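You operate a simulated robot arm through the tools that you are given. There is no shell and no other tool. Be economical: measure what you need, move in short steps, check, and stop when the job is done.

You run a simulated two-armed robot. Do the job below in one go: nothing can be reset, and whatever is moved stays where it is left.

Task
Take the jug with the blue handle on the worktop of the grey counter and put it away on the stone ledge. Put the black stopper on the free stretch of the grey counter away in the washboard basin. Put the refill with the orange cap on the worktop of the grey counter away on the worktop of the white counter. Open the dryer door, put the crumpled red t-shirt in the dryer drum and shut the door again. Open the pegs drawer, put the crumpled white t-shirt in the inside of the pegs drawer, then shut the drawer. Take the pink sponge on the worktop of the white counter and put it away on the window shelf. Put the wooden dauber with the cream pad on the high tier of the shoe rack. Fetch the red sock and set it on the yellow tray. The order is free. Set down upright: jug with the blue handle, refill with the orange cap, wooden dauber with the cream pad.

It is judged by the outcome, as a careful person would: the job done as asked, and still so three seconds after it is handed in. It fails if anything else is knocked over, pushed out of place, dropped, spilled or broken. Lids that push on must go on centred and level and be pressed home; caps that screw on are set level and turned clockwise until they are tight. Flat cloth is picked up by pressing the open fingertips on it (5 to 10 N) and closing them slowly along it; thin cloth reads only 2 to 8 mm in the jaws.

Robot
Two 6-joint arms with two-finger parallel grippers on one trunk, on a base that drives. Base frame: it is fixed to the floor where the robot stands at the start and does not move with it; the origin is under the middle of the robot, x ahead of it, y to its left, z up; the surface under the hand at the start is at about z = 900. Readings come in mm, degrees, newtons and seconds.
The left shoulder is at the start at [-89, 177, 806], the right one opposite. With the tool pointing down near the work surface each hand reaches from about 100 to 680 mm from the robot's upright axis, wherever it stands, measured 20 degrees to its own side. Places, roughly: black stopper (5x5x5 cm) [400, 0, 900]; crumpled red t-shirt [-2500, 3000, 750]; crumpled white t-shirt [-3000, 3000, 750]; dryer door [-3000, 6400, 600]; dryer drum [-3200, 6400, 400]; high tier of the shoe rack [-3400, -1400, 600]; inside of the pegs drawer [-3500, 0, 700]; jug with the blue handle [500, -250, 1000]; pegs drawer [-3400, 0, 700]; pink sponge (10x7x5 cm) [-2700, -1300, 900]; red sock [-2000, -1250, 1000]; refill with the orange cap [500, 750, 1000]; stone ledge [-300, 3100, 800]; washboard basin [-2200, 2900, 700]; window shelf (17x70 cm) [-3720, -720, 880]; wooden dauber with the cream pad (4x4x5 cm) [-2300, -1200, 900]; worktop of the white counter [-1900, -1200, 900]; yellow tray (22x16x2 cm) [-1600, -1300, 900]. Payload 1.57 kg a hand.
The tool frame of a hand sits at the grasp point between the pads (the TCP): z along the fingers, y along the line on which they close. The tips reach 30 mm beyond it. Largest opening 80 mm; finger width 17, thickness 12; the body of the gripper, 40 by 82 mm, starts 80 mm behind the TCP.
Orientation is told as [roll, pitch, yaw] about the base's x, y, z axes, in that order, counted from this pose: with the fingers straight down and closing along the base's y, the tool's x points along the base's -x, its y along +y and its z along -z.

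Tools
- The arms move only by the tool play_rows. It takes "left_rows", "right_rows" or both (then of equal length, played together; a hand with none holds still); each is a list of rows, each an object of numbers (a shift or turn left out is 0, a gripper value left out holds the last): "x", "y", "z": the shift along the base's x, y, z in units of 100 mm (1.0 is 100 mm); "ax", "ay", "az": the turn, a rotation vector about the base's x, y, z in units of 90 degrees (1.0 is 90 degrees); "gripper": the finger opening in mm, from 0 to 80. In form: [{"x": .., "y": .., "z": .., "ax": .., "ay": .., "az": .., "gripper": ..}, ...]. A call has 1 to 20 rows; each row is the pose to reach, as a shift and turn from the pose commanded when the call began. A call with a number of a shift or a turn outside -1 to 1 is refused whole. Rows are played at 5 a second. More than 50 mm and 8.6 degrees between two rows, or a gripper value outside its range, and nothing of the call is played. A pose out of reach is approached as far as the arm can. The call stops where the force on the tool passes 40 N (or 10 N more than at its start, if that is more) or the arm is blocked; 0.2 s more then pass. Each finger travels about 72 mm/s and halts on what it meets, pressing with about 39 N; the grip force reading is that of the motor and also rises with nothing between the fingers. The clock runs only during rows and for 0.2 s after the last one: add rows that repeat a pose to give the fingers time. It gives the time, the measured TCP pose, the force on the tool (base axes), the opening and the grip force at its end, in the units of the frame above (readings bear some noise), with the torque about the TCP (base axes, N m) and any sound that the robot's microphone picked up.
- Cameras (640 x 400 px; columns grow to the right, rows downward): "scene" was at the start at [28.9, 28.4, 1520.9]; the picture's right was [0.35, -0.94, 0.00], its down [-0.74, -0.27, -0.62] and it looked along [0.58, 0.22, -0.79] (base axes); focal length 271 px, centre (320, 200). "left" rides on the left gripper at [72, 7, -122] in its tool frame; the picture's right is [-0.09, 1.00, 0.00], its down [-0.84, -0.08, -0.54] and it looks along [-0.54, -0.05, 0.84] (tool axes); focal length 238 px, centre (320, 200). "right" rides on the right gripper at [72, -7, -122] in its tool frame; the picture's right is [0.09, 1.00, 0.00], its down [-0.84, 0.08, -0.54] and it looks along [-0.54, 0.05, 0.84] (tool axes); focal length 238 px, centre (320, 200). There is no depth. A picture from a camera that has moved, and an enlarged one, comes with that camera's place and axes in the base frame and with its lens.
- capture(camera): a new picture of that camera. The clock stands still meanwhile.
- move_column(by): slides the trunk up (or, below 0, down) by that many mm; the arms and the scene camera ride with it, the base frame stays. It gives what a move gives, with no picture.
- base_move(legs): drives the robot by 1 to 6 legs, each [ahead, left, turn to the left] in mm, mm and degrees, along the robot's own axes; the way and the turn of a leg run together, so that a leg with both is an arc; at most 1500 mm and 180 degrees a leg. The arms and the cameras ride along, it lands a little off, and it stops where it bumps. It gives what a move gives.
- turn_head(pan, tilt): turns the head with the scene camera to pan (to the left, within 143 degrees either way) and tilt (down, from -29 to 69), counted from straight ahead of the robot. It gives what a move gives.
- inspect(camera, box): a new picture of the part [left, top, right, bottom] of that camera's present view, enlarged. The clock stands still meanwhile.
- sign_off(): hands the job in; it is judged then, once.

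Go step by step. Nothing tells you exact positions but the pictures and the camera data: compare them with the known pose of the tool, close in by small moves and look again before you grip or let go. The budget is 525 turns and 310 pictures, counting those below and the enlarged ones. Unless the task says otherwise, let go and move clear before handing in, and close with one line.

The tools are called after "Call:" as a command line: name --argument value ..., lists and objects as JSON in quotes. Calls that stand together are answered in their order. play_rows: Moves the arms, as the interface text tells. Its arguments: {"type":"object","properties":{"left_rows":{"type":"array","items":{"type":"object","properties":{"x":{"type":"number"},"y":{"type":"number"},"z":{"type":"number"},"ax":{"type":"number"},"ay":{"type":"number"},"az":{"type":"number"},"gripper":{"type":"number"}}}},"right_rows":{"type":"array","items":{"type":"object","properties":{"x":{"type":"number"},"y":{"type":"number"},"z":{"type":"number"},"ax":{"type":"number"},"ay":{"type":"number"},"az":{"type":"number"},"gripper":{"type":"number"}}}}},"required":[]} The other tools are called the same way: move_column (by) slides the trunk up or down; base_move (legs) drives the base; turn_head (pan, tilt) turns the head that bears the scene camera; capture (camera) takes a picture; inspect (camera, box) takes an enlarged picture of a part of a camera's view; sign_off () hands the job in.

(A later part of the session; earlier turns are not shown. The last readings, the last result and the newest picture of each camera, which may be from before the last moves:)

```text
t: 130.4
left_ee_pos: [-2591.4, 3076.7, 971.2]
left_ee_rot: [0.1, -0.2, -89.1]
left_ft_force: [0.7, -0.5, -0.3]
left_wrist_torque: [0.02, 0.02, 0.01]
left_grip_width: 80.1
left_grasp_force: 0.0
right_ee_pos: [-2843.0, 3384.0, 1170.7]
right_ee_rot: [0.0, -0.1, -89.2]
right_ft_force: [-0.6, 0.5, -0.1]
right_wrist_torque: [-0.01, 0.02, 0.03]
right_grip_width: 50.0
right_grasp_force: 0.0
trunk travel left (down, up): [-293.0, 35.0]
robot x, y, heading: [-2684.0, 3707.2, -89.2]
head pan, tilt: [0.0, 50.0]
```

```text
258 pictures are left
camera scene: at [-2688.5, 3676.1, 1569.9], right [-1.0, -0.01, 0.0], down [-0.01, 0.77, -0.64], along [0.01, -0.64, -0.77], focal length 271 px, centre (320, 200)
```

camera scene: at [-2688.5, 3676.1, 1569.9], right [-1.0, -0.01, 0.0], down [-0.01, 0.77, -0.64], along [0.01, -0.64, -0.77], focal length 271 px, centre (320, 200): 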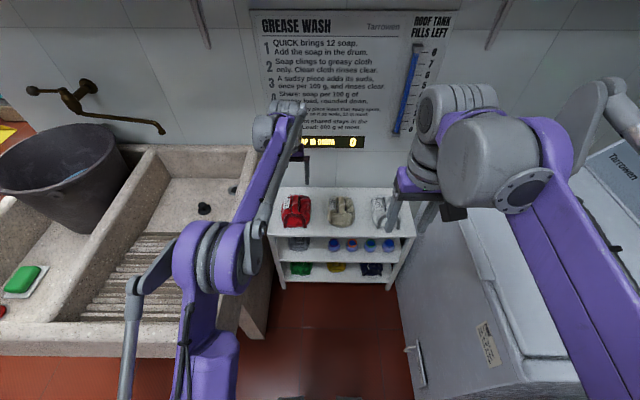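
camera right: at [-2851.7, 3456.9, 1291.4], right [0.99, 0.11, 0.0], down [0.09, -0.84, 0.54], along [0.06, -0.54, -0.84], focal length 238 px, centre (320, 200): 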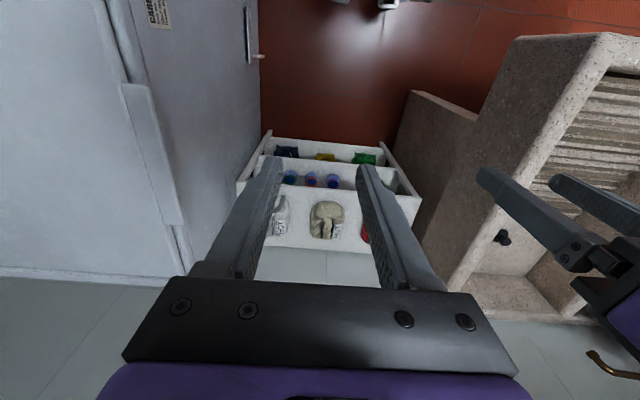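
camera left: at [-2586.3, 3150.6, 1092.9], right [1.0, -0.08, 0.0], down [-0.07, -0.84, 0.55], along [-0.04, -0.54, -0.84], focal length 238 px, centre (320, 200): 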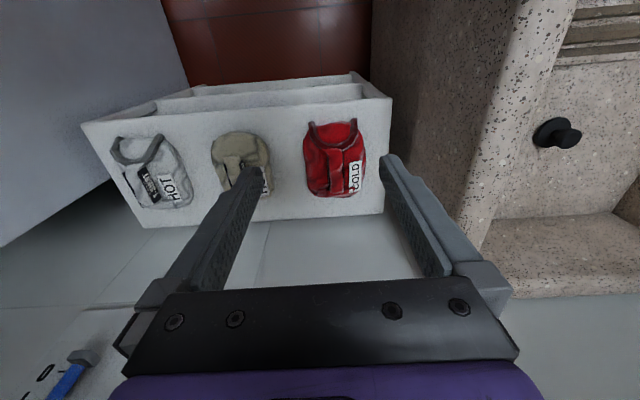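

Triangulating puts the shirts lower and further: red ≈[-2575,2958,~660], white ≈[-2930,2970,~660]. I'll drive a bit closer and centre between them.

Call:
base_move --legs '[[0, -65, 0], [110, 0, 0]]'

Call:
play_rows --left_rows '[{"x": 0.3, "z": -0.3}, {"x": 0.6, "z": -0.5}, {"x": 0.75, "z": -0.9}, {"x": 0.75, "z": -0.9}]'

Call:
capture --camera "left"

Call:
inspect --camera "scene" --box '[240, 130, 420, 300]'

```text
t: 132.5
left_ee_pos: [-2656.8, 2968.4, 970.8]
left_ee_rot: [0.1, -0.3, -89.1]
left_ft_force: [-0.1, 0.5, 0.5]
left_wrist_torque: [0.0, 0.05, 0.0]
left_grip_width: 80.1
left_grasp_force: 0.0
right_ee_pos: [-2906.2, 3276.4, 1170.0]
right_ee_rot: [0.0, 0.0, -89.4]
right_ft_force: [-0.7, 0.4, 0.4]
right_wrist_torque: [0.02, 0.0, 0.01]
right_grip_width: 50.1
right_grasp_force: 0.0
trunk travel left (down, up): [-293.0, 35.0]
robot x, y, heading: [-2751.6, 3601.1, -89.4]
head pan, tilt: [0.0, 50.0]
```

```text
t: 133.5
left_ee_pos: [-2579.9, 2966.3, 881.1]
left_ee_rot: [0.2, -0.2, -89.2]
left_ft_force: [-0.1, -0.4, 0.4]
left_wrist_torque: [0.01, -0.01, 0.0]
left_grip_width: 80.1
left_grasp_force: 0.1
right_ee_pos: [-2906.7, 3276.4, 1168.9]
right_ee_rot: [0.0, -0.1, -89.3]
right_ft_force: [-0.5, -0.1, -0.2]
right_wrist_torque: [0.02, 0.0, 0.0]
right_grip_width: 50.1
right_grasp_force: 0.2
trunk travel left (down, up): [-293.0, 35.0]
robot x, y, heading: [-2750.2, 3600.2, -89.3]
head pan, tilt: [0.0, 50.0]
```

```text
257 pictures are left
camera left: at [-2574.7, 3040.7, 1003.1], right [1.0, -0.08, 0.0], down [-0.07, -0.84, 0.55], along [-0.04, -0.54, -0.84], focal length 238 px, centre (320, 200)
```

left: 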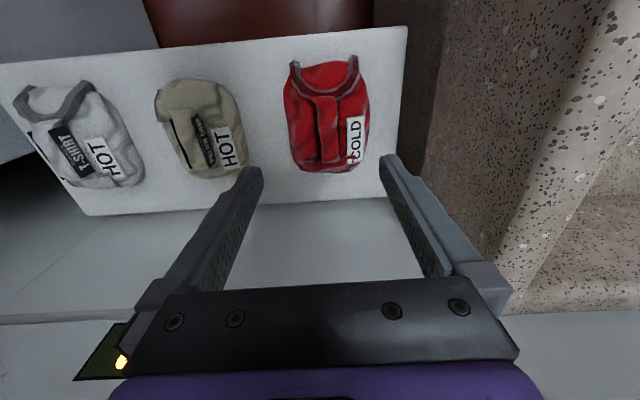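

```text
2.35 times, centred on (330, 215) of scene
camera zoom: at [-2751.4, 3567.6, 1569.9], right [-1.0, -0.01, 0.0], down [-0.01, 0.77, -0.64], along [0.01, -0.64, -0.77], focal length 637 px, centre (296, 165)
```

zoom: 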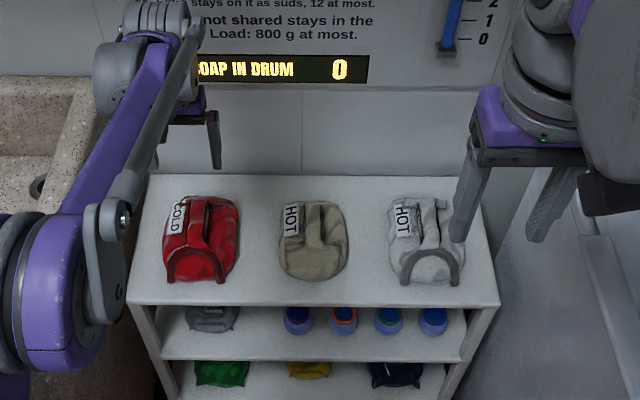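

Red shirt is at about [-2572,2947], top around z 640. I'll align and lower toward it.

Call:
play_rows --left_rows '[{"x": 0.08, "y": -0.15, "z": -0.3}, {"x": 0.08, "y": -0.15, "z": -0.7}, {"x": 0.08, "y": -0.15, "z": -1.0}, {"x": 0.08, "y": -0.15, "z": -1.0}]'

Call:
play_rows --left_rows '[{"z": -0.3}, {"z": -0.6}, {"z": -0.6}]'

Call:
capture --camera "left"

Call:
inspect --camera "scene" --box '[240, 130, 420, 300]'

```text
t: 134.5
left_ee_pos: [-2573.1, 2952.7, 780.9]
left_ee_rot: [0.1, -0.3, -89.2]
left_ft_force: [-0.1, -0.1, -0.1]
left_wrist_torque: [0.04, 0.0, 0.0]
left_grip_width: 80.0
left_grasp_force: 0.1
right_ee_pos: [-2906.1, 3276.4, 1169.1]
right_ee_rot: [0.1, 0.0, -89.2]
right_ft_force: [0.1, 0.2, 0.9]
right_wrist_torque: [0.0, -0.01, 0.0]
right_grip_width: 49.9
right_grasp_force: 0.1
trunk travel left (down, up): [-293.0, 35.0]
robot x, y, heading: [-2750.9, 3600.8, -89.2]
head pan, tilt: [0.0, 50.0]
```

```text
t: 135.3
left_ee_pos: [-2571.4, 2953.0, 721.0]
left_ee_rot: [0.2, -0.3, -89.2]
left_ft_force: [-0.7, 0.1, -1.0]
left_wrist_torque: [0.03, -0.01, -0.02]
left_grip_width: 79.9
left_grasp_force: 0.0
right_ee_pos: [-2906.1, 3276.2, 1169.9]
right_ee_rot: [0.1, 0.0, -89.3]
right_ft_force: [0.5, -0.6, 0.4]
right_wrist_torque: [0.0, 0.01, 0.03]
right_grip_width: 49.7
right_grasp_force: 0.1
trunk travel left (down, up): [-293.0, 35.0]
robot x, y, heading: [-2753.3, 3598.7, -89.1]
head pan, tilt: [0.0, 50.0]
```

```text
255 pictures are left
camera left: at [-2566.5, 3027.0, 843.2], right [1.0, -0.08, 0.0], down [-0.07, -0.84, 0.55], along [-0.04, -0.54, -0.84], focal length 238 px, centre (320, 200)
```

left: 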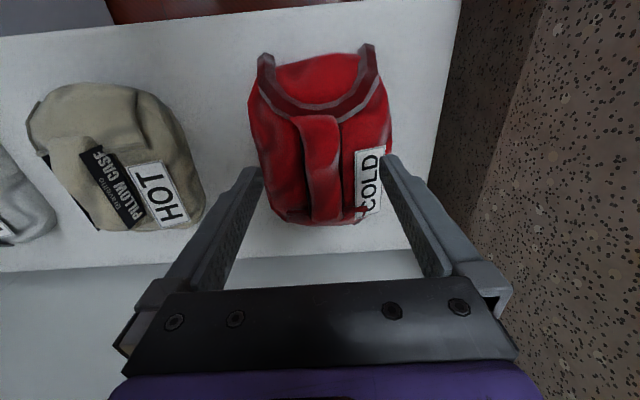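

```text
2.35 times, centred on (330, 215) of scene
camera zoom: at [-2751.3, 3567.3, 1569.9], right [-1.0, -0.01, 0.0], down [-0.01, 0.77, -0.64], along [0.01, -0.64, -0.77], focal length 637 px, centre (296, 165)
```

zoom: 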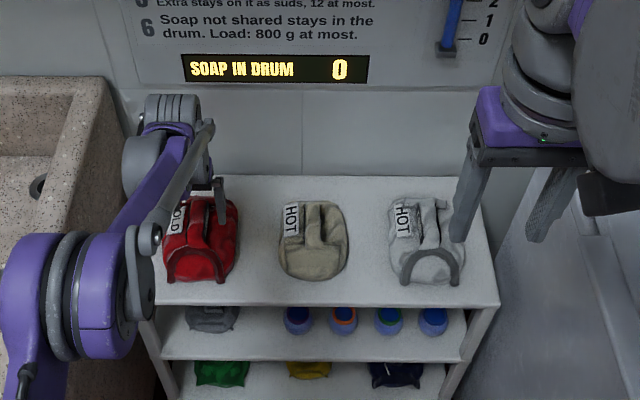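

The fingers straddle the shirt's central fold. I'll lower until light contact, then close.

Call:
play_rows --left_rows '[{"z": -0.2}, {"z": -0.4}, {"z": -0.5}, {"z": -0.5}]'

Call:
play_rows --left_rows '[{"z": -0.06}, {"z": -0.12}, {"z": -0.18}, {"z": -0.24}, {"z": -0.24}]'

Call:
capture --camera "left"

```text
t: 136.2
left_ee_pos: [-2574.2, 2953.1, 676.1]
left_ee_rot: [0.2, -0.5, -89.3]
left_ft_force: [0.4, 3.5, 33.1]
left_wrist_torque: [0.25, 0.64, -0.14]
left_grip_width: 79.6
left_grasp_force: 0.2
right_ee_pos: [-2906.5, 3278.1, 1171.2]
right_ee_rot: [0.1, -0.2, -89.3]
right_ft_force: [-0.6, -0.3, -1.3]
right_wrist_torque: [0.0, 0.02, -0.03]
right_grip_width: 50.2
right_grasp_force: 0.1
trunk travel left (down, up): [-293.0, 35.0]
robot x, y, heading: [-2748.8, 3600.7, -89.2]
head pan, tilt: [0.0, 50.0]
stopped in row 4 (left hand): the force on the tool passed its limit at 44 N (the readings are from after the stop); the commanded pose is now the measured one
```

```text
t: 136.5
left_ee_pos: [-2573.4, 2952.7, 677.9]
left_ee_rot: [0.1, -0.4, -89.2]
left_ft_force: [0.4, 6.0, 29.3]
left_wrist_torque: [0.33, 0.5, -0.08]
left_grip_width: 80.2
left_grasp_force: 0.1
right_ee_pos: [-2906.5, 3278.0, 1170.3]
right_ee_rot: [0.0, -0.1, -89.3]
right_ft_force: [0.1, 0.3, 0.1]
right_wrist_torque: [0.03, 0.01, -0.01]
right_grip_width: 49.9
right_grasp_force: 0.1
trunk travel left (down, up): [-293.0, 35.0]
robot x, y, heading: [-2750.0, 3600.2, -89.2]
head pan, tilt: [0.0, 50.0]
stopped in row 1 (left hand): the force on the tool passed its limit at 50 N (the readings are from after the stop); the commanded pose is now the measured one
```

```text
253 pictures are left
camera left: at [-2567.6, 3026.8, 798.3], right [1.0, -0.08, 0.0], down [-0.07, -0.83, 0.55], along [-0.04, -0.55, -0.84], focal length 238 px, centre (320, 200)
```

left: 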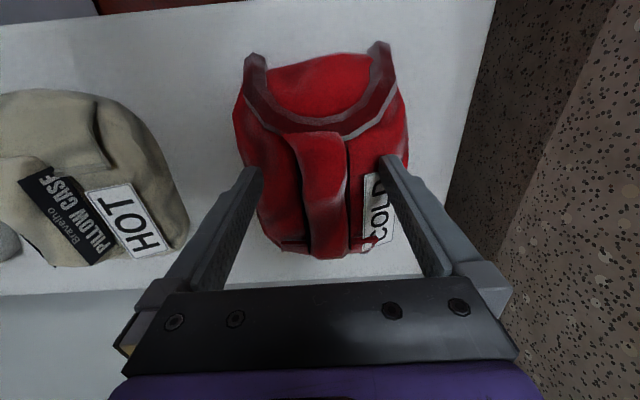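

The shirt is firm at 80 mm wide, but its raised central fold is a natural grip. I'll lift a little, narrow the fingers around the fold, press lightly and close.

Call:
play_rows --left_rows '[{"z": 0.15}, {"z": 0.15, "gripper": 52}, {"z": 0.15, "gripper": 52}, {"z": 0.08}, {"z": 0.04}, {"z": 0.0}, {"z": 0.0}]'

Call:
capture --camera "left"

```text
t: 138.1
left_ee_pos: [-2573.4, 2952.3, 675.8]
left_ee_rot: [0.1, -0.7, -89.2]
left_ft_force: [-0.1, -7.3, 33.5]
left_wrist_torque: [-0.04, 0.35, 0.03]
left_grip_width: 52.0
left_grasp_force: 0.0
right_ee_pos: [-2906.3, 3278.1, 1170.8]
right_ee_rot: [-0.1, -0.2, -89.4]
right_ft_force: [0.2, -0.6, 0.3]
right_wrist_torque: [0.0, 0.0, 0.01]
right_grip_width: 50.0
right_grasp_force: 0.1
trunk travel left (down, up): [-293.0, 35.0]
robot x, y, heading: [-2751.7, 3597.7, -89.0]
head pan, tilt: [0.0, 50.0]
```

```text
252 pictures are left
camera left: at [-2566.7, 3025.8, 798.1], right [1.0, -0.08, 0.0], down [-0.07, -0.83, 0.55], along [-0.04, -0.55, -0.83], focal length 238 px, centre (320, 200)
```

left: 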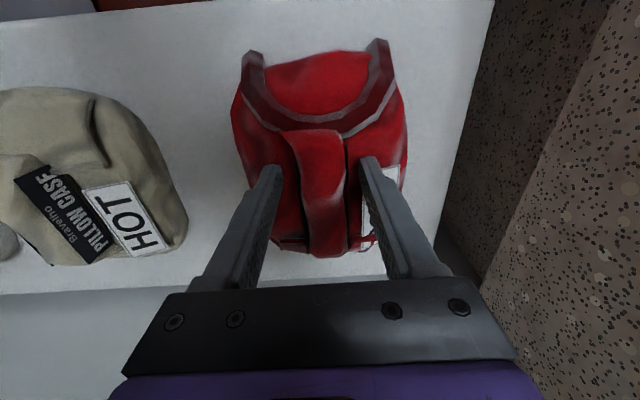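

Call:
play_rows --left_rows '[{"z": 0.02, "gripper": 45}, {"z": 0.02, "gripper": 35}, {"z": 0.02, "gripper": 25}, {"z": 0.02, "gripper": 15}, {"z": 0.02, "gripper": 10}, {"z": 0.02, "gripper": 5}, {"z": 0.02, "gripper": 5}]'

Call:
capture --camera "left"

```text
t: 139.7
left_ee_pos: [-2573.0, 2952.0, 676.9]
left_ee_rot: [0.1, -0.5, -89.2]
left_ft_force: [-8.4, 4.2, 26.7]
left_wrist_torque: [0.35, 1.04, 0.06]
left_grip_width: 33.8
left_grasp_force: 16.5
right_ee_pos: [-2907.7, 3278.1, 1169.7]
right_ee_rot: [-0.1, -0.2, -89.3]
right_ft_force: [-0.2, 0.7, -0.4]
right_wrist_torque: [0.02, 0.0, -0.02]
right_grip_width: 50.1
right_grasp_force: 0.0
trunk travel left (down, up): [-293.0, 35.0]
robot x, y, heading: [-2752.8, 3600.1, -89.4]
head pan, tilt: [0.0, 50.0]
```

```text
251 pictures are left
camera left: at [-2567.1, 3026.8, 798.4], right [1.0, -0.08, 0.0], down [-0.07, -0.83, 0.55], along [-0.04, -0.55, -0.84], focal length 238 px, centre (320, 200)
```

left: 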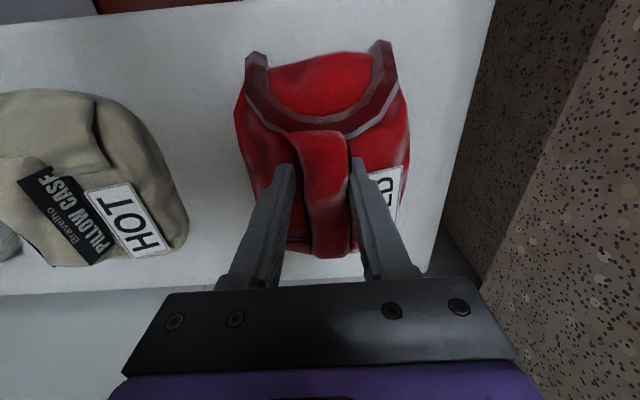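

The fold is gripped at 34 mm. I'll lift and see if it comes.

Call:
play_rows --left_rows '[{"z": 0.1}, {"z": 0.2}, {"z": 0.4}, {"z": 0.6}, {"z": 0.6}]'

Call:
capture --camera "left"

```text
t: 140.9
left_ee_pos: [-2572.9, 2951.0, 736.0]
left_ee_rot: [0.1, -0.4, -89.2]
left_ft_force: [0.8, -0.4, -1.4]
left_wrist_torque: [0.04, 0.02, 0.0]
left_grip_width: 25.6
left_grasp_force: 37.1
right_ee_pos: [-2905.7, 3275.8, 1169.4]
right_ee_rot: [0.0, 0.1, -89.2]
right_ft_force: [0.7, -0.3, 0.9]
right_wrist_torque: [-0.02, 0.02, 0.01]
right_grip_width: 50.1
right_grasp_force: 0.1
trunk travel left (down, up): [-293.0, 35.0]
robot x, y, heading: [-2749.6, 3600.1, -89.2]
head pan, tilt: [0.0, 50.0]
```

```text
250 pictures are left
camera left: at [-2567.0, 3024.9, 857.3], right [1.0, -0.08, 0.0], down [-0.07, -0.83, 0.55], along [-0.04, -0.55, -0.84], focal length 238 px, centre (320, 200)
```

left: 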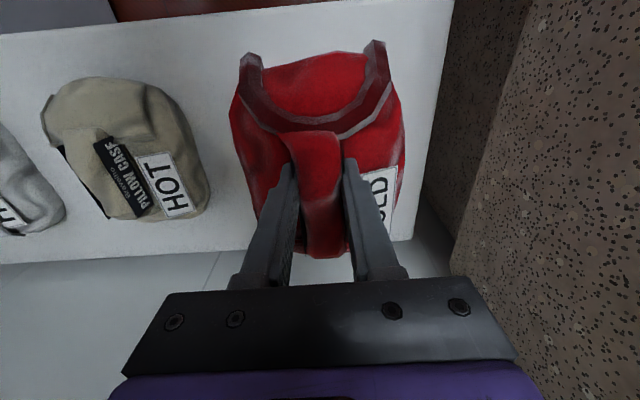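

The red shirt is held firmly. I'll raise it and bring the right hand over the white shirt near [-2960,2955].

Call:
play_rows --left_rows '[{"z": 0.4}, {"z": 0.8}, {"z": 1.0}]' --right_rows '[{"y": -0.4, "x": -0.2}, {"y": -0.8, "x": -0.4}, {"y": -1.0, "x": -0.54, "gripper": 60}]'

Call:
play_rows --left_rows '[{"z": 0.4, "y": 0.3}, {"z": 0.8, "y": 0.6}, {"z": 1.0, "y": 1.0}]' --right_rows '[{"y": -0.4, "z": -0.3}, {"y": -0.8, "z": -0.6}, {"y": -1.0, "z": -0.9}]'

Call:
play_rows --right_rows '[{"y": -0.4, "z": -0.3}, {"y": -0.8, "z": -0.6}, {"y": -1.0, "z": -0.8}, {"y": -1.0, "z": -0.8}]'

Call:
capture --camera "right"

Call:
capture --camera "scene"

```text
t: 141.7
left_ee_pos: [-2573.1, 2952.7, 834.6]
left_ee_rot: [0.1, -0.5, -89.1]
left_ft_force: [0.4, -0.9, -2.3]
left_wrist_torque: [0.06, -0.01, -0.01]
left_grip_width: 25.5
left_grasp_force: 36.7
right_ee_pos: [-2962.7, 3176.4, 1167.5]
right_ee_rot: [-0.1, 0.0, -89.4]
right_ft_force: [-0.8, 0.0, 0.5]
right_wrist_torque: [0.0, -0.01, 0.01]
right_grip_width: 60.0
right_grasp_force: 0.0
trunk travel left (down, up): [-293.0, 35.0]
robot x, y, heading: [-2750.9, 3598.6, -89.1]
head pan, tilt: [0.0, 50.0]
```

```text
t: 142.5
left_ee_pos: [-2574.6, 3054.2, 938.4]
left_ee_rot: [0.1, -0.4, -89.1]
left_ft_force: [0.5, 0.1, -2.3]
left_wrist_torque: [0.01, 0.0, 0.0]
left_grip_width: 25.3
left_grasp_force: 36.5
right_ee_pos: [-2960.6, 3078.7, 1079.1]
right_ee_rot: [0.0, -0.2, -89.3]
right_ft_force: [0.0, -0.5, 0.7]
right_wrist_torque: [-0.04, -0.01, -0.03]
right_grip_width: 59.9
right_grasp_force: 0.0
trunk travel left (down, up): [-293.0, 35.0]
robot x, y, heading: [-2750.9, 3597.4, -89.4]
head pan, tilt: [0.0, 50.0]
```

```text
t: 143.5
left_ee_pos: [-2574.5, 3054.0, 937.7]
left_ee_rot: [0.0, -0.4, -89.3]
left_ft_force: [-0.5, -0.6, -2.2]
left_wrist_torque: [0.02, 0.02, 0.05]
left_grip_width: 25.4
left_grasp_force: 36.7
right_ee_pos: [-2958.2, 2979.1, 1000.2]
right_ee_rot: [-0.1, 0.0, -89.3]
right_ft_force: [-0.1, 0.2, 0.4]
right_wrist_torque: [0.0, 0.03, 0.01]
right_grip_width: 59.9
right_grasp_force: 0.0
trunk travel left (down, up): [-293.0, 35.0]
robot x, y, heading: [-2754.6, 3599.7, -89.2]
head pan, tilt: [0.0, 50.0]
```

```text
249 pictures are left
camera right: at [-2967.3, 3051.3, 1121.3], right [0.99, 0.1, 0.0], down [0.09, -0.84, 0.54], along [0.06, -0.54, -0.84], focal length 238 px, centre (320, 200)
```

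right: 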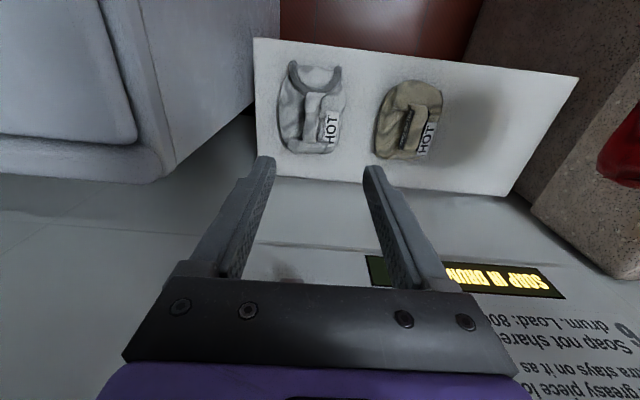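

```text
248 pictures are left
camera scene: at [-2751.0, 3567.3, 1569.9], right [-1.0, -0.01, 0.0], down [-0.01, 0.77, -0.64], along [0.01, -0.64, -0.77], focal length 271 px, centre (320, 200)
```

scene: 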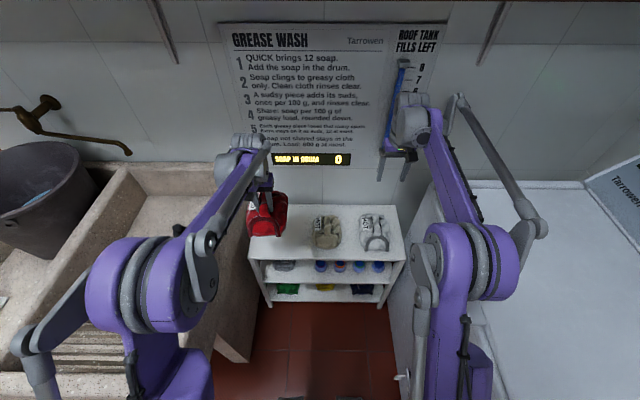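

White shirt fold is at about [-2963,2940]. I'll align and descend with the same approach.

Call:
play_rows --right_rows '[{"x": -0.05, "y": -0.36, "z": -0.3}, {"x": -0.05, "y": -0.36, "z": -0.65}, {"x": -0.05, "y": -0.36, "z": -1.0}]'

Call:
play_rows --right_rows '[{"z": -0.35}, {"z": -0.7}, {"z": -1.0}, {"z": -1.0}]'

Call:
play_rows --right_rows '[{"z": -0.35}, {"z": -0.75}, {"z": -0.75}]'

Call:
capture --camera "right"

Call:
capture --camera "scene"

```text
t: 144.3
left_ee_pos: [-2574.7, 3052.4, 938.7]
left_ee_rot: [0.1, -0.4, -89.3]
left_ft_force: [-0.3, -0.1, -2.4]
left_wrist_torque: [0.06, -0.01, -0.02]
left_grip_width: 25.3
left_grasp_force: 36.6
right_ee_pos: [-2961.2, 2939.9, 899.1]
right_ee_rot: [-0.1, 0.0, -89.3]
right_ft_force: [-0.5, -0.4, -0.1]
right_wrist_torque: [0.04, 0.0, -0.03]
right_grip_width: 60.0
right_grasp_force: 0.1
trunk travel left (down, up): [-293.0, 35.0]
robot x, y, heading: [-2747.4, 3599.9, -89.3]
head pan, tilt: [0.0, 50.0]
```

```text
t: 145.3
left_ee_pos: [-2574.9, 3052.7, 937.0]
left_ee_rot: [0.0, -0.3, -89.2]
left_ft_force: [-1.4, -0.9, -1.4]
left_wrist_torque: [0.03, -0.01, 0.01]
left_grip_width: 25.4
left_grasp_force: 36.4
right_ee_pos: [-2963.8, 2938.4, 799.5]
right_ee_rot: [0.0, 0.0, -89.4]
right_ft_force: [-0.8, -0.6, -0.3]
right_wrist_torque: [-0.01, -0.02, 0.01]
right_grip_width: 59.8
right_grasp_force: 0.1
trunk travel left (down, up): [-293.0, 35.0]
robot x, y, heading: [-2747.4, 3599.8, -89.6]
head pan, tilt: [0.0, 50.0]
```

```text
t: 146.1
left_ee_pos: [-2572.4, 3052.6, 937.2]
left_ee_rot: [0.0, -0.4, -89.2]
left_ft_force: [0.7, -0.1, -0.9]
left_wrist_torque: [0.03, -0.01, -0.04]
left_grip_width: 25.2
left_grasp_force: 36.9
right_ee_pos: [-2963.9, 2937.4, 725.5]
right_ee_rot: [0.0, -0.1, -89.3]
right_ft_force: [0.3, 1.0, -0.5]
right_wrist_torque: [0.0, -0.03, 0.0]
right_grip_width: 59.9
right_grasp_force: 0.1
trunk travel left (down, up): [-293.0, 35.0]
robot x, y, heading: [-2749.0, 3596.7, -89.6]
head pan, tilt: [0.0, 50.0]
```

```text
247 pictures are left
camera right: at [-2972.4, 3011.6, 847.1], right [0.99, 0.1, 0.0], down [0.09, -0.84, 0.54], along [0.06, -0.54, -0.84], focal length 238 px, centre (320, 200)
```

right: 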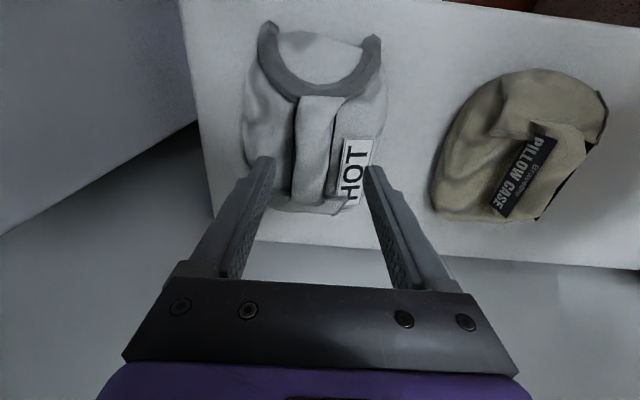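

```text
246 pictures are left
camera scene: at [-2750.9, 3567.2, 1569.9], right [-1.0, -0.01, 0.0], down [-0.01, 0.77, -0.64], along [0.01, -0.64, -0.77], focal length 271 px, centre (320, 200)
```

scene: 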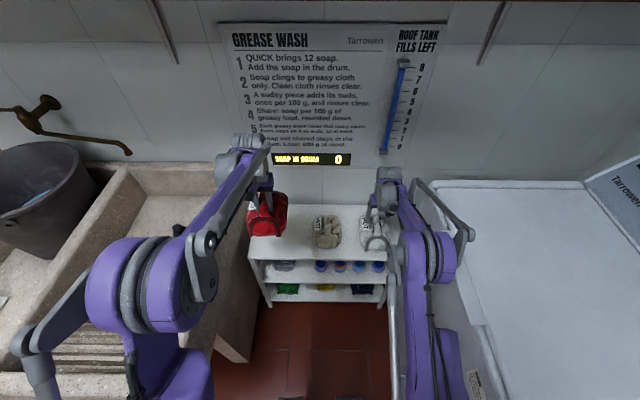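

Well aligned with the white shirt's central fold. Lower to light contact and close.

Call:
play_rows --right_rows '[{"z": -0.2, "gripper": 52}, {"z": -0.4}, {"z": -0.45}, {"z": -0.49}, {"z": -0.49}]'

Call:
capture --camera "right"

```text
t: 147.3
left_ee_pos: [-2574.6, 3052.2, 938.4]
left_ee_rot: [0.1, -0.5, -89.2]
left_ft_force: [1.2, -0.2, -1.5]
left_wrist_torque: [0.05, 0.03, 0.01]
left_grip_width: 25.4
left_grasp_force: 37.1
right_ee_pos: [-2964.9, 2940.7, 675.4]
right_ee_rot: [0.0, -0.1, -89.4]
right_ft_force: [-1.4, -1.1, 3.9]
right_wrist_torque: [-0.02, -0.06, 0.02]
right_grip_width: 51.8
right_grasp_force: 0.0
trunk travel left (down, up): [-293.0, 35.0]
robot x, y, heading: [-2750.9, 3600.4, -89.4]
head pan, tilt: [0.0, 50.0]
```

```text
245 pictures are left
camera right: at [-2974.1, 3012.2, 797.9], right [0.99, 0.1, 0.0], down [0.09, -0.84, 0.54], along [0.06, -0.54, -0.84], focal length 238 px, centre (320, 200)
```

right: 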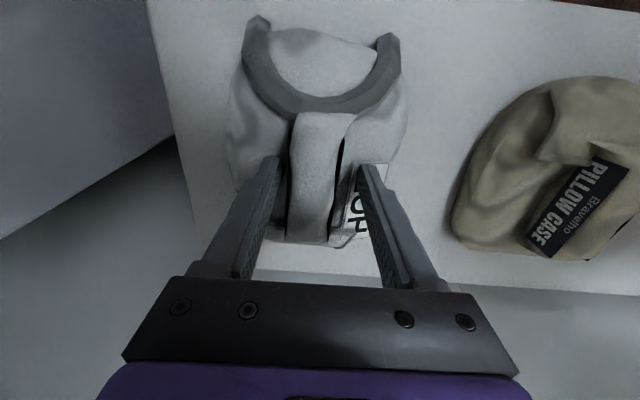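

Call:
play_rows --right_rows '[{"z": -0.04, "gripper": 45}, {"z": -0.04, "gripper": 35}, {"z": -0.04, "gripper": 25}, {"z": -0.04, "gripper": 15}, {"z": -0.04, "gripper": 10}, {"z": -0.04, "gripper": 5}, {"z": -0.04, "gripper": 5}]'

Call:
play_rows --right_rows '[{"z": 0.1}, {"z": 0.2}, {"z": 0.4}, {"z": 0.6}, {"z": 0.6}]'

Call:
capture --camera "right"

```text
t: 148.0
left_ee_pos: [-2574.3, 3054.7, 938.0]
left_ee_rot: [0.0, -0.6, -89.2]
left_ft_force: [-0.3, -0.2, -2.1]
left_wrist_torque: [0.07, 0.01, -0.01]
left_grip_width: 25.3
left_grasp_force: 36.7
right_ee_pos: [-2964.7, 2939.7, 677.3]
right_ee_rot: [-0.1, -0.2, -89.3]
right_ft_force: [-0.2, -0.5, 27.1]
right_wrist_torque: [0.28, -0.39, -0.16]
right_grip_width: 38.9
right_grasp_force: 8.3
trunk travel left (down, up): [-293.0, 35.0]
robot x, y, heading: [-2754.8, 3602.6, -89.2]
head pan, tilt: [0.0, 50.0]
stopped in row 3 (right hand): the force on the tool passed its limit at 41 N (the readings are from after the stop); the commanded pose is now the measured one
```

```text
t: 149.2
left_ee_pos: [-2574.8, 3052.9, 937.6]
left_ee_rot: [0.1, -0.5, -89.2]
left_ft_force: [0.6, -0.1, -1.7]
left_wrist_torque: [0.03, 0.02, 0.02]
left_grip_width: 25.3
left_grasp_force: 36.9
right_ee_pos: [-2966.4, 2938.6, 734.5]
right_ee_rot: [0.0, -0.1, -89.3]
right_ft_force: [0.0, -0.5, -0.3]
right_wrist_torque: [0.03, 0.03, -0.01]
right_grip_width: 25.1
right_grasp_force: 0.0
trunk travel left (down, up): [-293.0, 35.0]
robot x, y, heading: [-2752.9, 3600.0, -89.2]
head pan, tilt: [0.0, 50.0]
```

```text
244 pictures are left
camera right: at [-2974.4, 3011.7, 854.6], right [0.99, 0.1, 0.0], down [0.09, -0.83, 0.54], along [0.06, -0.54, -0.84], focal length 238 px, centre (320, 200)
```

right: 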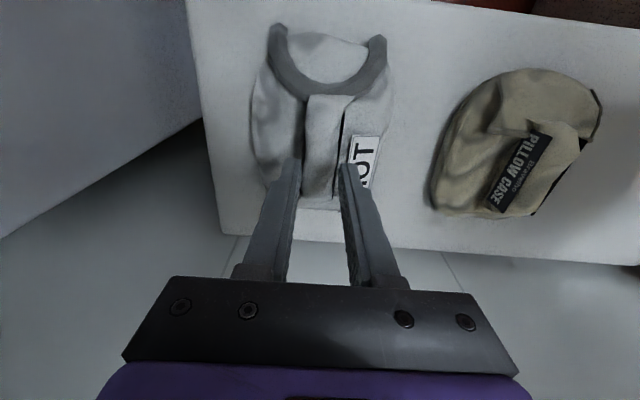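

The close was cut short by the force limit and it didn't hold. I'll repeat with gentler contact.

Call:
play_rows --right_rows '[{"z": 0.0, "gripper": 52}, {"z": 0.0, "gripper": 52}, {"z": -0.3}, {"z": -0.55}, {"z": -0.57}, {"z": -0.57}]'

Call:
play_rows --right_rows '[{"gripper": 45}, {"gripper": 35}, {"z": 0.02, "gripper": 25}, {"z": 0.02, "gripper": 15}, {"z": 0.02, "gripper": 10}, {"z": 0.02, "gripper": 5}, {"z": 0.02, "gripper": 5}]'

Call:
play_rows --right_rows '[{"z": 0.1}, {"z": 0.2}, {"z": 0.4}, {"z": 0.6}, {"z": 0.6}]'

Call:
capture --camera "right"

```text
t: 150.6
left_ee_pos: [-2574.8, 3052.6, 938.4]
left_ee_rot: [0.0, -0.3, -89.2]
left_ft_force: [0.9, -0.2, -1.8]
left_wrist_torque: [0.04, 0.03, -0.02]
left_grip_width: 25.4
left_grasp_force: 37.0
right_ee_pos: [-2965.3, 2937.5, 677.1]
right_ee_rot: [-0.2, -0.2, -89.3]
right_ft_force: [-0.7, -1.4, 3.6]
right_wrist_torque: [0.0, -0.09, -0.07]
right_grip_width: 51.4
right_grasp_force: 0.0
trunk travel left (down, up): [-293.0, 35.0]
robot x, y, heading: [-2746.6, 3598.7, -89.4]
head pan, tilt: [0.0, 50.0]
```

```text
t: 152.2
left_ee_pos: [-2574.0, 3052.3, 938.2]
left_ee_rot: [0.1, -0.4, -89.3]
left_ft_force: [-1.2, 0.1, -1.0]
left_wrist_torque: [0.0, -0.01, -0.03]
left_grip_width: 25.3
left_grasp_force: 36.6
right_ee_pos: [-2966.5, 2937.7, 678.5]
right_ee_rot: [-0.1, -0.2, -89.4]
right_ft_force: [-0.4, 0.2, 0.8]
right_wrist_torque: [0.04, 0.01, 0.03]
right_grip_width: 25.3
right_grasp_force: 36.5
trunk travel left (down, up): [-293.0, 35.0]
robot x, y, heading: [-2751.6, 3601.5, -89.4]
head pan, tilt: [0.0, 50.0]
```

```text
t: 153.4
left_ee_pos: [-2575.3, 3052.1, 937.4]
left_ee_rot: [0.2, -0.5, -89.1]
left_ft_force: [0.4, -0.5, -2.0]
left_wrist_torque: [0.02, -0.03, 0.0]
left_grip_width: 25.3
left_grasp_force: 37.1
right_ee_pos: [-2965.4, 2938.8, 736.8]
right_ee_rot: [0.0, -0.1, -89.3]
right_ft_force: [-0.3, 0.7, -1.3]
right_wrist_torque: [0.02, -0.02, 0.05]
right_grip_width: 25.2
right_grasp_force: 36.6
trunk travel left (down, up): [-293.0, 35.0]
robot x, y, heading: [-2753.3, 3602.0, -89.4]
head pan, tilt: [0.0, 50.0]
```

```text
243 pictures are left
camera right: at [-2974.4, 3012.2, 859.5], right [0.99, 0.1, 0.0], down [0.09, -0.83, 0.54], along [0.06, -0.54, -0.84], focal length 238 px, centre (320, 200)
```

right: 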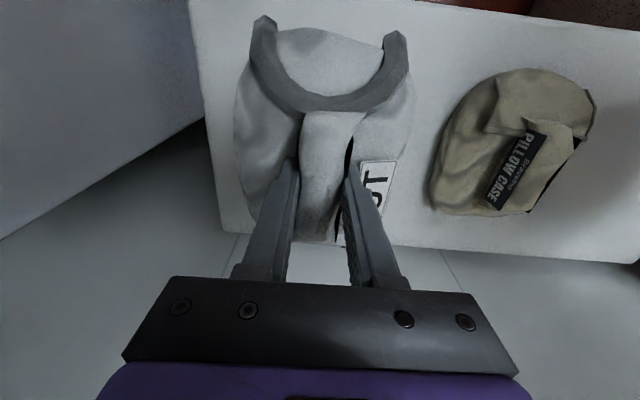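

The white shirt is held too. I'll raise both hands and back the robot out.

Call:
play_rows --right_rows '[{"z": 0.4}, {"z": 0.8}, {"z": 1.0}]'

Call:
play_rows --right_rows '[{"z": 0.4, "y": 0.2}, {"z": 0.8, "y": 0.5}, {"z": 1.0, "y": 0.8}]' --left_rows '[{"z": 0.3, "y": 0.2}, {"z": 0.6, "y": 0.5}, {"z": 0.8, "y": 0.8}]'

Call:
play_rows --right_rows '[{"z": 0.3, "y": 0.4}, {"z": 0.6, "y": 0.8}, {"z": 0.8, "y": 1.0}]' --left_rows '[{"z": 0.0, "y": 0.4}, {"z": 0.0, "y": 0.8}, {"z": 0.0, "y": 1.0}]'

Call:
base_move --legs '[[-500, 0, 0], [0, 0, 120]]'

Call:
turn_head --pan 0 --tilt 20

Call:
capture --camera "scene"

```text
t: 154.2
left_ee_pos: [-2573.9, 3054.0, 937.9]
left_ee_rot: [0.1, -0.4, -89.1]
left_ft_force: [0.2, 0.4, -0.9]
left_wrist_torque: [0.03, 0.01, -0.01]
left_grip_width: 25.4
left_grasp_force: 36.5
right_ee_pos: [-2965.3, 2940.0, 838.3]
right_ee_rot: [-0.1, 0.0, -89.3]
right_ft_force: [0.0, -0.4, -1.4]
right_wrist_torque: [-0.04, -0.01, 0.01]
right_grip_width: 25.4
right_grasp_force: 36.7
trunk travel left (down, up): [-293.0, 35.0]
robot x, y, heading: [-2747.3, 3596.2, -89.1]
head pan, tilt: [0.0, 50.0]
```

```text
t: 155.0
left_ee_pos: [-2575.2, 3136.3, 1017.9]
left_ee_rot: [0.1, -0.5, -89.2]
left_ft_force: [-0.2, 0.6, -0.5]
left_wrist_torque: [0.04, 0.01, -0.01]
left_grip_width: 25.2
left_grasp_force: 36.8
right_ee_pos: [-2967.2, 3019.3, 940.6]
right_ee_rot: [0.0, -0.2, -89.3]
right_ft_force: [0.3, -0.2, -1.8]
right_wrist_torque: [0.01, -0.01, -0.03]
right_grip_width: 25.2
right_grasp_force: 37.2
trunk travel left (down, up): [-293.0, 35.0]
robot x, y, heading: [-2753.3, 3600.6, -89.3]
head pan, tilt: [0.0, 50.0]
```

```text
t: 155.8
left_ee_pos: [-2575.1, 3232.7, 1018.2]
left_ee_rot: [0.1, -0.4, -89.2]
left_ft_force: [0.3, -0.4, -1.5]
left_wrist_torque: [0.06, 0.02, 0.0]
left_grip_width: 25.6
left_grasp_force: 36.8
right_ee_pos: [-2965.0, 3120.8, 1018.0]
right_ee_rot: [0.1, -0.2, -89.4]
right_ft_force: [0.4, 0.1, -2.4]
right_wrist_torque: [0.06, 0.0, 0.0]
right_grip_width: 25.4
right_grasp_force: 37.0
trunk travel left (down, up): [-293.0, 35.0]
robot x, y, heading: [-2751.6, 3599.0, -89.1]
head pan, tilt: [0.0, 50.0]
```

```text
t: 163.7
left_ee_pos: [-2527.3, 4426.8, 1017.5]
left_ee_rot: [0.2, -0.4, 31.4]
left_ft_force: [0.3, 0.0, -2.2]
left_wrist_torque: [-0.05, 0.02, 0.0]
left_grip_width: 25.2
left_grasp_force: 36.2
right_ee_pos: [-2231.6, 4150.8, 1018.3]
right_ee_rot: [0.0, -0.2, 31.5]
right_ft_force: [0.2, -0.5, -1.1]
right_wrist_torque: [-0.01, 0.02, -0.01]
right_grip_width: 25.1
right_grasp_force: 36.3
trunk travel left (down, up): [-293.0, 35.0]
robot x, y, heading: [-2757.0, 4091.3, 31.6]
head pan, tilt: [0.0, 50.0]
```

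```text
t: 164.7
left_ee_pos: [-2526.7, 4427.5, 1019.1]
left_ee_rot: [0.2, -0.4, 31.6]
left_ft_force: [0.0, -0.3, -1.7]
left_wrist_torque: [-0.01, 0.02, -0.01]
left_grip_width: 25.3
left_grasp_force: 36.8
right_ee_pos: [-2230.9, 4149.4, 1017.1]
right_ee_rot: [0.1, -0.2, 31.5]
right_ft_force: [0.4, -0.1, -1.4]
right_wrist_torque: [-0.03, 0.03, 0.04]
right_grip_width: 25.5
right_grasp_force: 36.4
trunk travel left (down, up): [-293.0, 35.0]
robot x, y, heading: [-2753.0, 4089.8, 31.3]
head pan, tilt: [0.0, 20.0]
```

```text
242 pictures are left
camera scene: at [-2711.1, 4118.5, 1615.4], right [0.52, -0.85, 0.0], down [-0.29, -0.18, -0.94], along [0.8, 0.49, -0.34], focal length 271 px, centre (320, 200)
```

scene: 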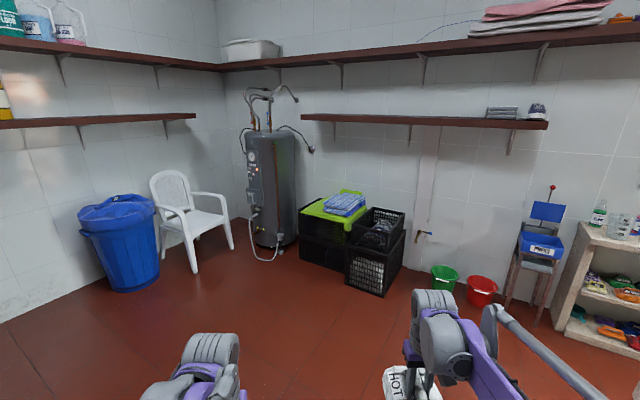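

Now I'll look toward the dryer.

Call:
turn_head --pan 70 --tilt 20

Call:
capture --camera "scene"

Call:
inspect --camera "scene" --box '[220, 140, 420, 280]'

```text
t: 166.1
left_ee_pos: [-2526.4, 4427.3, 1018.3]
left_ee_rot: [0.1, -0.4, 31.5]
left_ft_force: [0.5, -0.7, -1.2]
left_wrist_torque: [0.01, 0.03, -0.08]
left_grip_width: 25.1
left_grasp_force: 36.3
right_ee_pos: [-2231.3, 4149.7, 1018.0]
right_ee_rot: [0.0, -0.1, 31.4]
right_ft_force: [0.1, -0.7, -1.8]
right_wrist_torque: [-0.03, -0.02, 0.0]
right_grip_width: 25.5
right_grasp_force: 36.6
trunk travel left (down, up): [-293.0, 35.0]
robot x, y, heading: [-2754.8, 4091.9, 31.3]
head pan, tilt: [70.0, 20.0]
```

```text
241 pictures are left
camera scene: at [-2809.0, 4161.3, 1615.5], right [0.98, 0.2, 0.0], down [0.07, -0.34, -0.94], along [-0.19, 0.92, -0.34], focal length 271 px, centre (320, 200)
```

scene: 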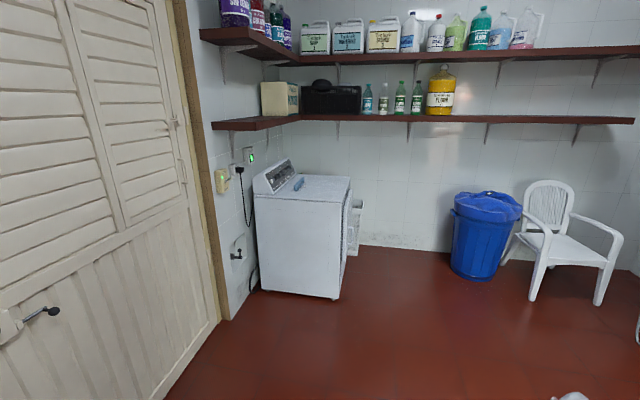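

```text
2.86 times, centred on (320, 210) of scene
camera zoom: at [-2809.0, 4161.3, 1615.5], right [0.98, 0.2, 0.0], down [0.07, -0.34, -0.94], along [-0.19, 0.92, -0.34], focal length 774 px, centre (320, 171)
```

zoom: 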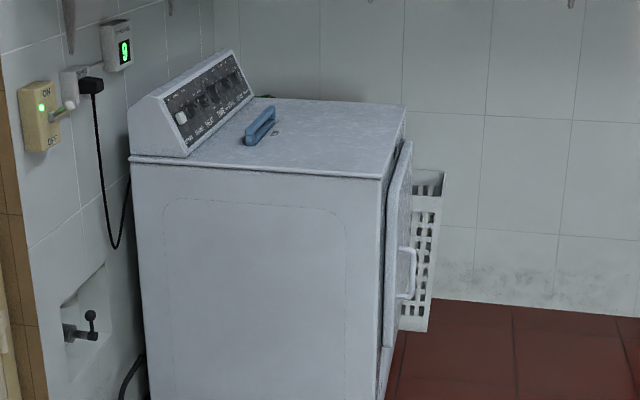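

The dryer's front faces +x at x≈-3040, y 6080–6640. I'll drive to stand in front of it facing -x.

Call:
base_move --legs '[[0, 0, 58.5], [0, -500, 0], [1500, 0, 0], [0, 0, 90], [0, -600, 0]]'

Call:
turn_head --pan 0 --tilt 35

Call:
capture --camera "scene"

```text
t: 189.9
left_ee_pos: [-2625.8, 6029.0, 1016.7]
left_ee_rot: [0.0, -0.5, 179.8]
left_ft_force: [1.1, 0.8, -2.4]
left_wrist_torque: [0.01, -0.02, 0.0]
left_grip_width: 25.5
left_grasp_force: 36.5
right_ee_pos: [-2731.1, 6421.3, 1018.6]
right_ee_rot: [-0.1, -0.1, 179.7]
right_ft_force: [0.7, 0.8, -1.8]
right_wrist_torque: [0.04, 0.01, 0.0]
right_grip_width: 25.1
right_grasp_force: 36.2
trunk travel left (down, up): [-293.0, 35.0]
robot x, y, heading: [-2257.6, 6199.7, 179.5]
head pan, tilt: [70.0, 20.0]
```

```text
t: 191.3
left_ee_pos: [-2625.2, 6029.4, 1018.5]
left_ee_rot: [0.0, -0.3, 179.8]
left_ft_force: [-0.1, -0.6, -2.8]
left_wrist_torque: [0.01, -0.02, 0.02]
left_grip_width: 25.5
left_grasp_force: 36.8
right_ee_pos: [-2731.7, 6419.9, 1018.2]
right_ee_rot: [0.0, -0.1, 179.7]
right_ft_force: [0.0, 0.5, -2.0]
right_wrist_torque: [0.03, -0.02, 0.01]
right_grip_width: 25.3
right_grasp_force: 36.6
trunk travel left (down, up): [-293.0, 35.0]
robot x, y, heading: [-2259.1, 6200.1, 179.7]
head pan, tilt: [0.0, 35.0]
```

```text
239 pictures are left
camera scene: at [-2302.7, 6200.0, 1591.6], right [0.0, 1.0, 0.0], down [0.57, 0.0, -0.82], along [-0.82, 0.0, -0.57], focal length 271 px, centre (320, 200)
```

scene: 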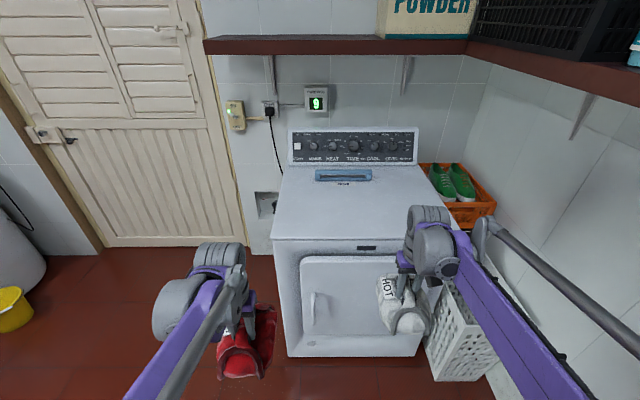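

The dryer door has a vertical handle on its left (about y 6187, z 515), hinged on the right. I'll put the red shirt temporarily on the dryer top to free my left hand, so I raise both hands first, then move closer.

Call:
play_rows --right_rows '[{"z": 0.3, "x": 0.3}, {"z": 0.6, "x": 0.6}, {"z": 0.8, "x": 1.0}]' --left_rows '[{"z": 0.3}, {"z": 0.6}, {"z": 0.8}]'

Call:
base_move --legs '[[280, 0, 0]]'

Call:
play_rows --left_rows '[{"x": -0.4, "y": 0.4}, {"x": -0.8, "y": 0.8}, {"x": -1.0, "y": 1.0}]'

Call:
play_rows --left_rows '[{"x": -0.4, "y": 0.4}, {"x": -0.8, "y": 0.6}, {"x": -1.0, "y": 0.6}]'

Call:
capture --camera "scene"

Call:
capture --camera "left"

```text
t: 192.1
left_ee_pos: [-2625.5, 6028.6, 1097.8]
left_ee_rot: [0.1, -0.6, 179.8]
left_ft_force: [-0.5, -0.1, -0.4]
left_wrist_torque: [-0.03, 0.0, -0.01]
left_grip_width: 25.1
left_grasp_force: 36.7
right_ee_pos: [-2630.5, 6418.2, 1101.8]
right_ee_rot: [0.0, -0.1, 179.7]
right_ft_force: [-0.2, 1.2, -1.0]
right_wrist_torque: [-0.01, 0.04, 0.01]
right_grip_width: 25.2
right_grasp_force: 36.5
trunk travel left (down, up): [-293.0, 35.0]
robot x, y, heading: [-2255.8, 6198.2, 179.8]
head pan, tilt: [0.0, 35.0]
```

```text
t: 194.0
left_ee_pos: [-2905.7, 6028.6, 1097.7]
left_ee_rot: [0.2, -0.3, 179.9]
left_ft_force: [0.1, -0.3, -1.4]
left_wrist_torque: [-0.01, -0.03, 0.03]
left_grip_width: 25.2
left_grasp_force: 36.3
right_ee_pos: [-2910.3, 6420.0, 1099.8]
right_ee_rot: [0.0, -0.1, 179.7]
right_ft_force: [-0.3, -0.4, -1.7]
right_wrist_torque: [0.02, -0.04, 0.0]
right_grip_width: 25.4
right_grasp_force: 36.7
trunk travel left (down, up): [-293.0, 35.0]
robot x, y, heading: [-2535.1, 6202.0, 179.8]
head pan, tilt: [0.0, 35.0]
```

```text
refused: row 1 steps farther than a row can; nothing moved
```

```text
refused: row 1 steps farther than a row can; nothing moved
```

```text
238 pictures are left
camera scene: at [-2581.3, 6201.1, 1591.5], right [0.0, 1.0, 0.0], down [0.57, 0.0, -0.82], along [-0.82, 0.0, -0.57], focal length 271 px, centre (320, 200)
```

scene: 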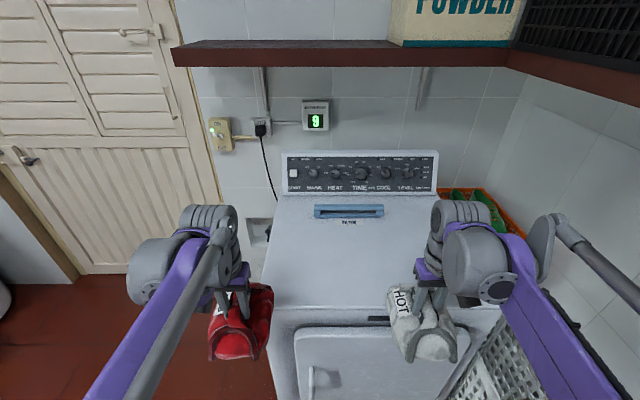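

```text
237 pictures are left
camera left: at [-2832.3, 6023.1, 1219.5], right [-0.09, -1.0, 0.0], down [-0.83, 0.08, 0.55], along [-0.55, 0.05, -0.84], focal length 238 px, centre (320, 200)
```

left: 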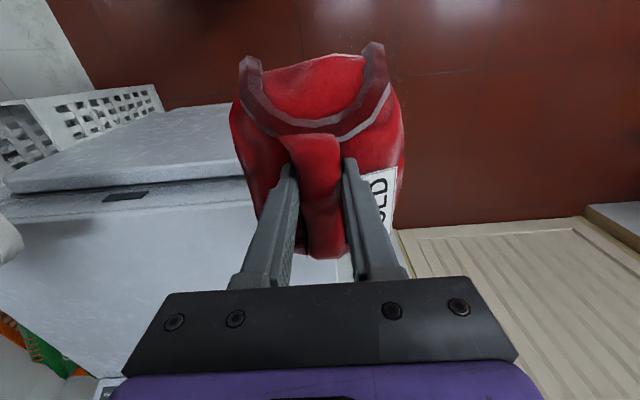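

The steps were too large diagonally; I'll use smaller ones.

Call:
play_rows --left_rows '[{"x": -0.3, "y": 0.25}, {"x": -0.6, "y": 0.5}, {"x": -0.8, "y": 0.8}, {"x": -1.0, "y": 1.0}]'

Call:
play_rows --left_rows '[{"x": -0.4, "y": 0.2}, {"x": -0.8, "y": 0.4}, {"x": -1.0, "y": 0.5}, {"x": -1.0, "y": 0.5, "z": -0.4}, {"x": -1.0, "y": 0.5, "z": -0.7}, {"x": -1.0, "y": 0.5, "z": -0.7}]'

Call:
capture --camera "scene"

```text
t: 195.0
left_ee_pos: [-3007.2, 6128.7, 1098.5]
left_ee_rot: [0.0, -0.4, 180.0]
left_ft_force: [-0.4, 0.5, -2.0]
left_wrist_torque: [0.0, -0.06, -0.02]
left_grip_width: 25.0
left_grasp_force: 36.2
right_ee_pos: [-2911.8, 6420.7, 1099.5]
right_ee_rot: [0.0, -0.1, 179.7]
right_ft_force: [-0.2, 0.4, -0.6]
right_wrist_torque: [-0.02, -0.03, 0.02]
right_grip_width: 25.3
right_grasp_force: 36.7
trunk travel left (down, up): [-293.0, 35.0]
robot x, y, heading: [-2538.6, 6199.5, 180.2]
head pan, tilt: [0.0, 35.0]
```

```text
t: 196.4
left_ee_pos: [-3108.1, 6180.1, 1028.5]
left_ee_rot: [0.1, -0.5, 180.0]
left_ft_force: [-0.5, -0.2, -1.9]
left_wrist_torque: [0.02, -0.05, -0.02]
left_grip_width: 25.1
left_grasp_force: 36.4
right_ee_pos: [-2910.7, 6418.4, 1099.9]
right_ee_rot: [-0.1, -0.1, 179.7]
right_ft_force: [0.3, 0.0, -1.9]
right_wrist_torque: [0.04, -0.02, 0.0]
right_grip_width: 25.4
right_grasp_force: 36.9
trunk travel left (down, up): [-293.0, 35.0]
robot x, y, heading: [-2534.4, 6199.9, 179.7]
head pan, tilt: [0.0, 35.0]
```

```text
236 pictures are left
camera scene: at [-2581.4, 6201.2, 1591.6], right [0.0, 1.0, 0.0], down [0.57, 0.0, -0.82], along [-0.82, 0.0, -0.57], focal length 271 px, centre (320, 200)
```

scene: 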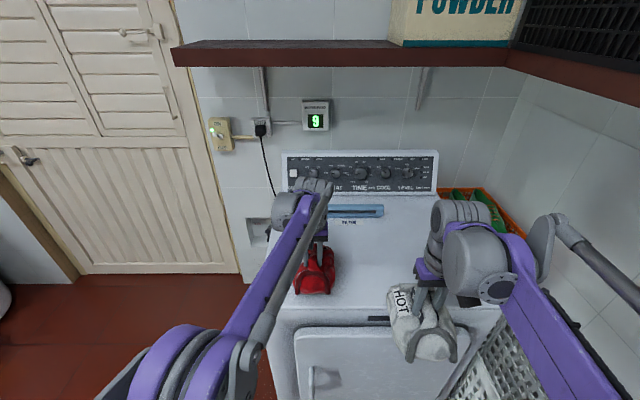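

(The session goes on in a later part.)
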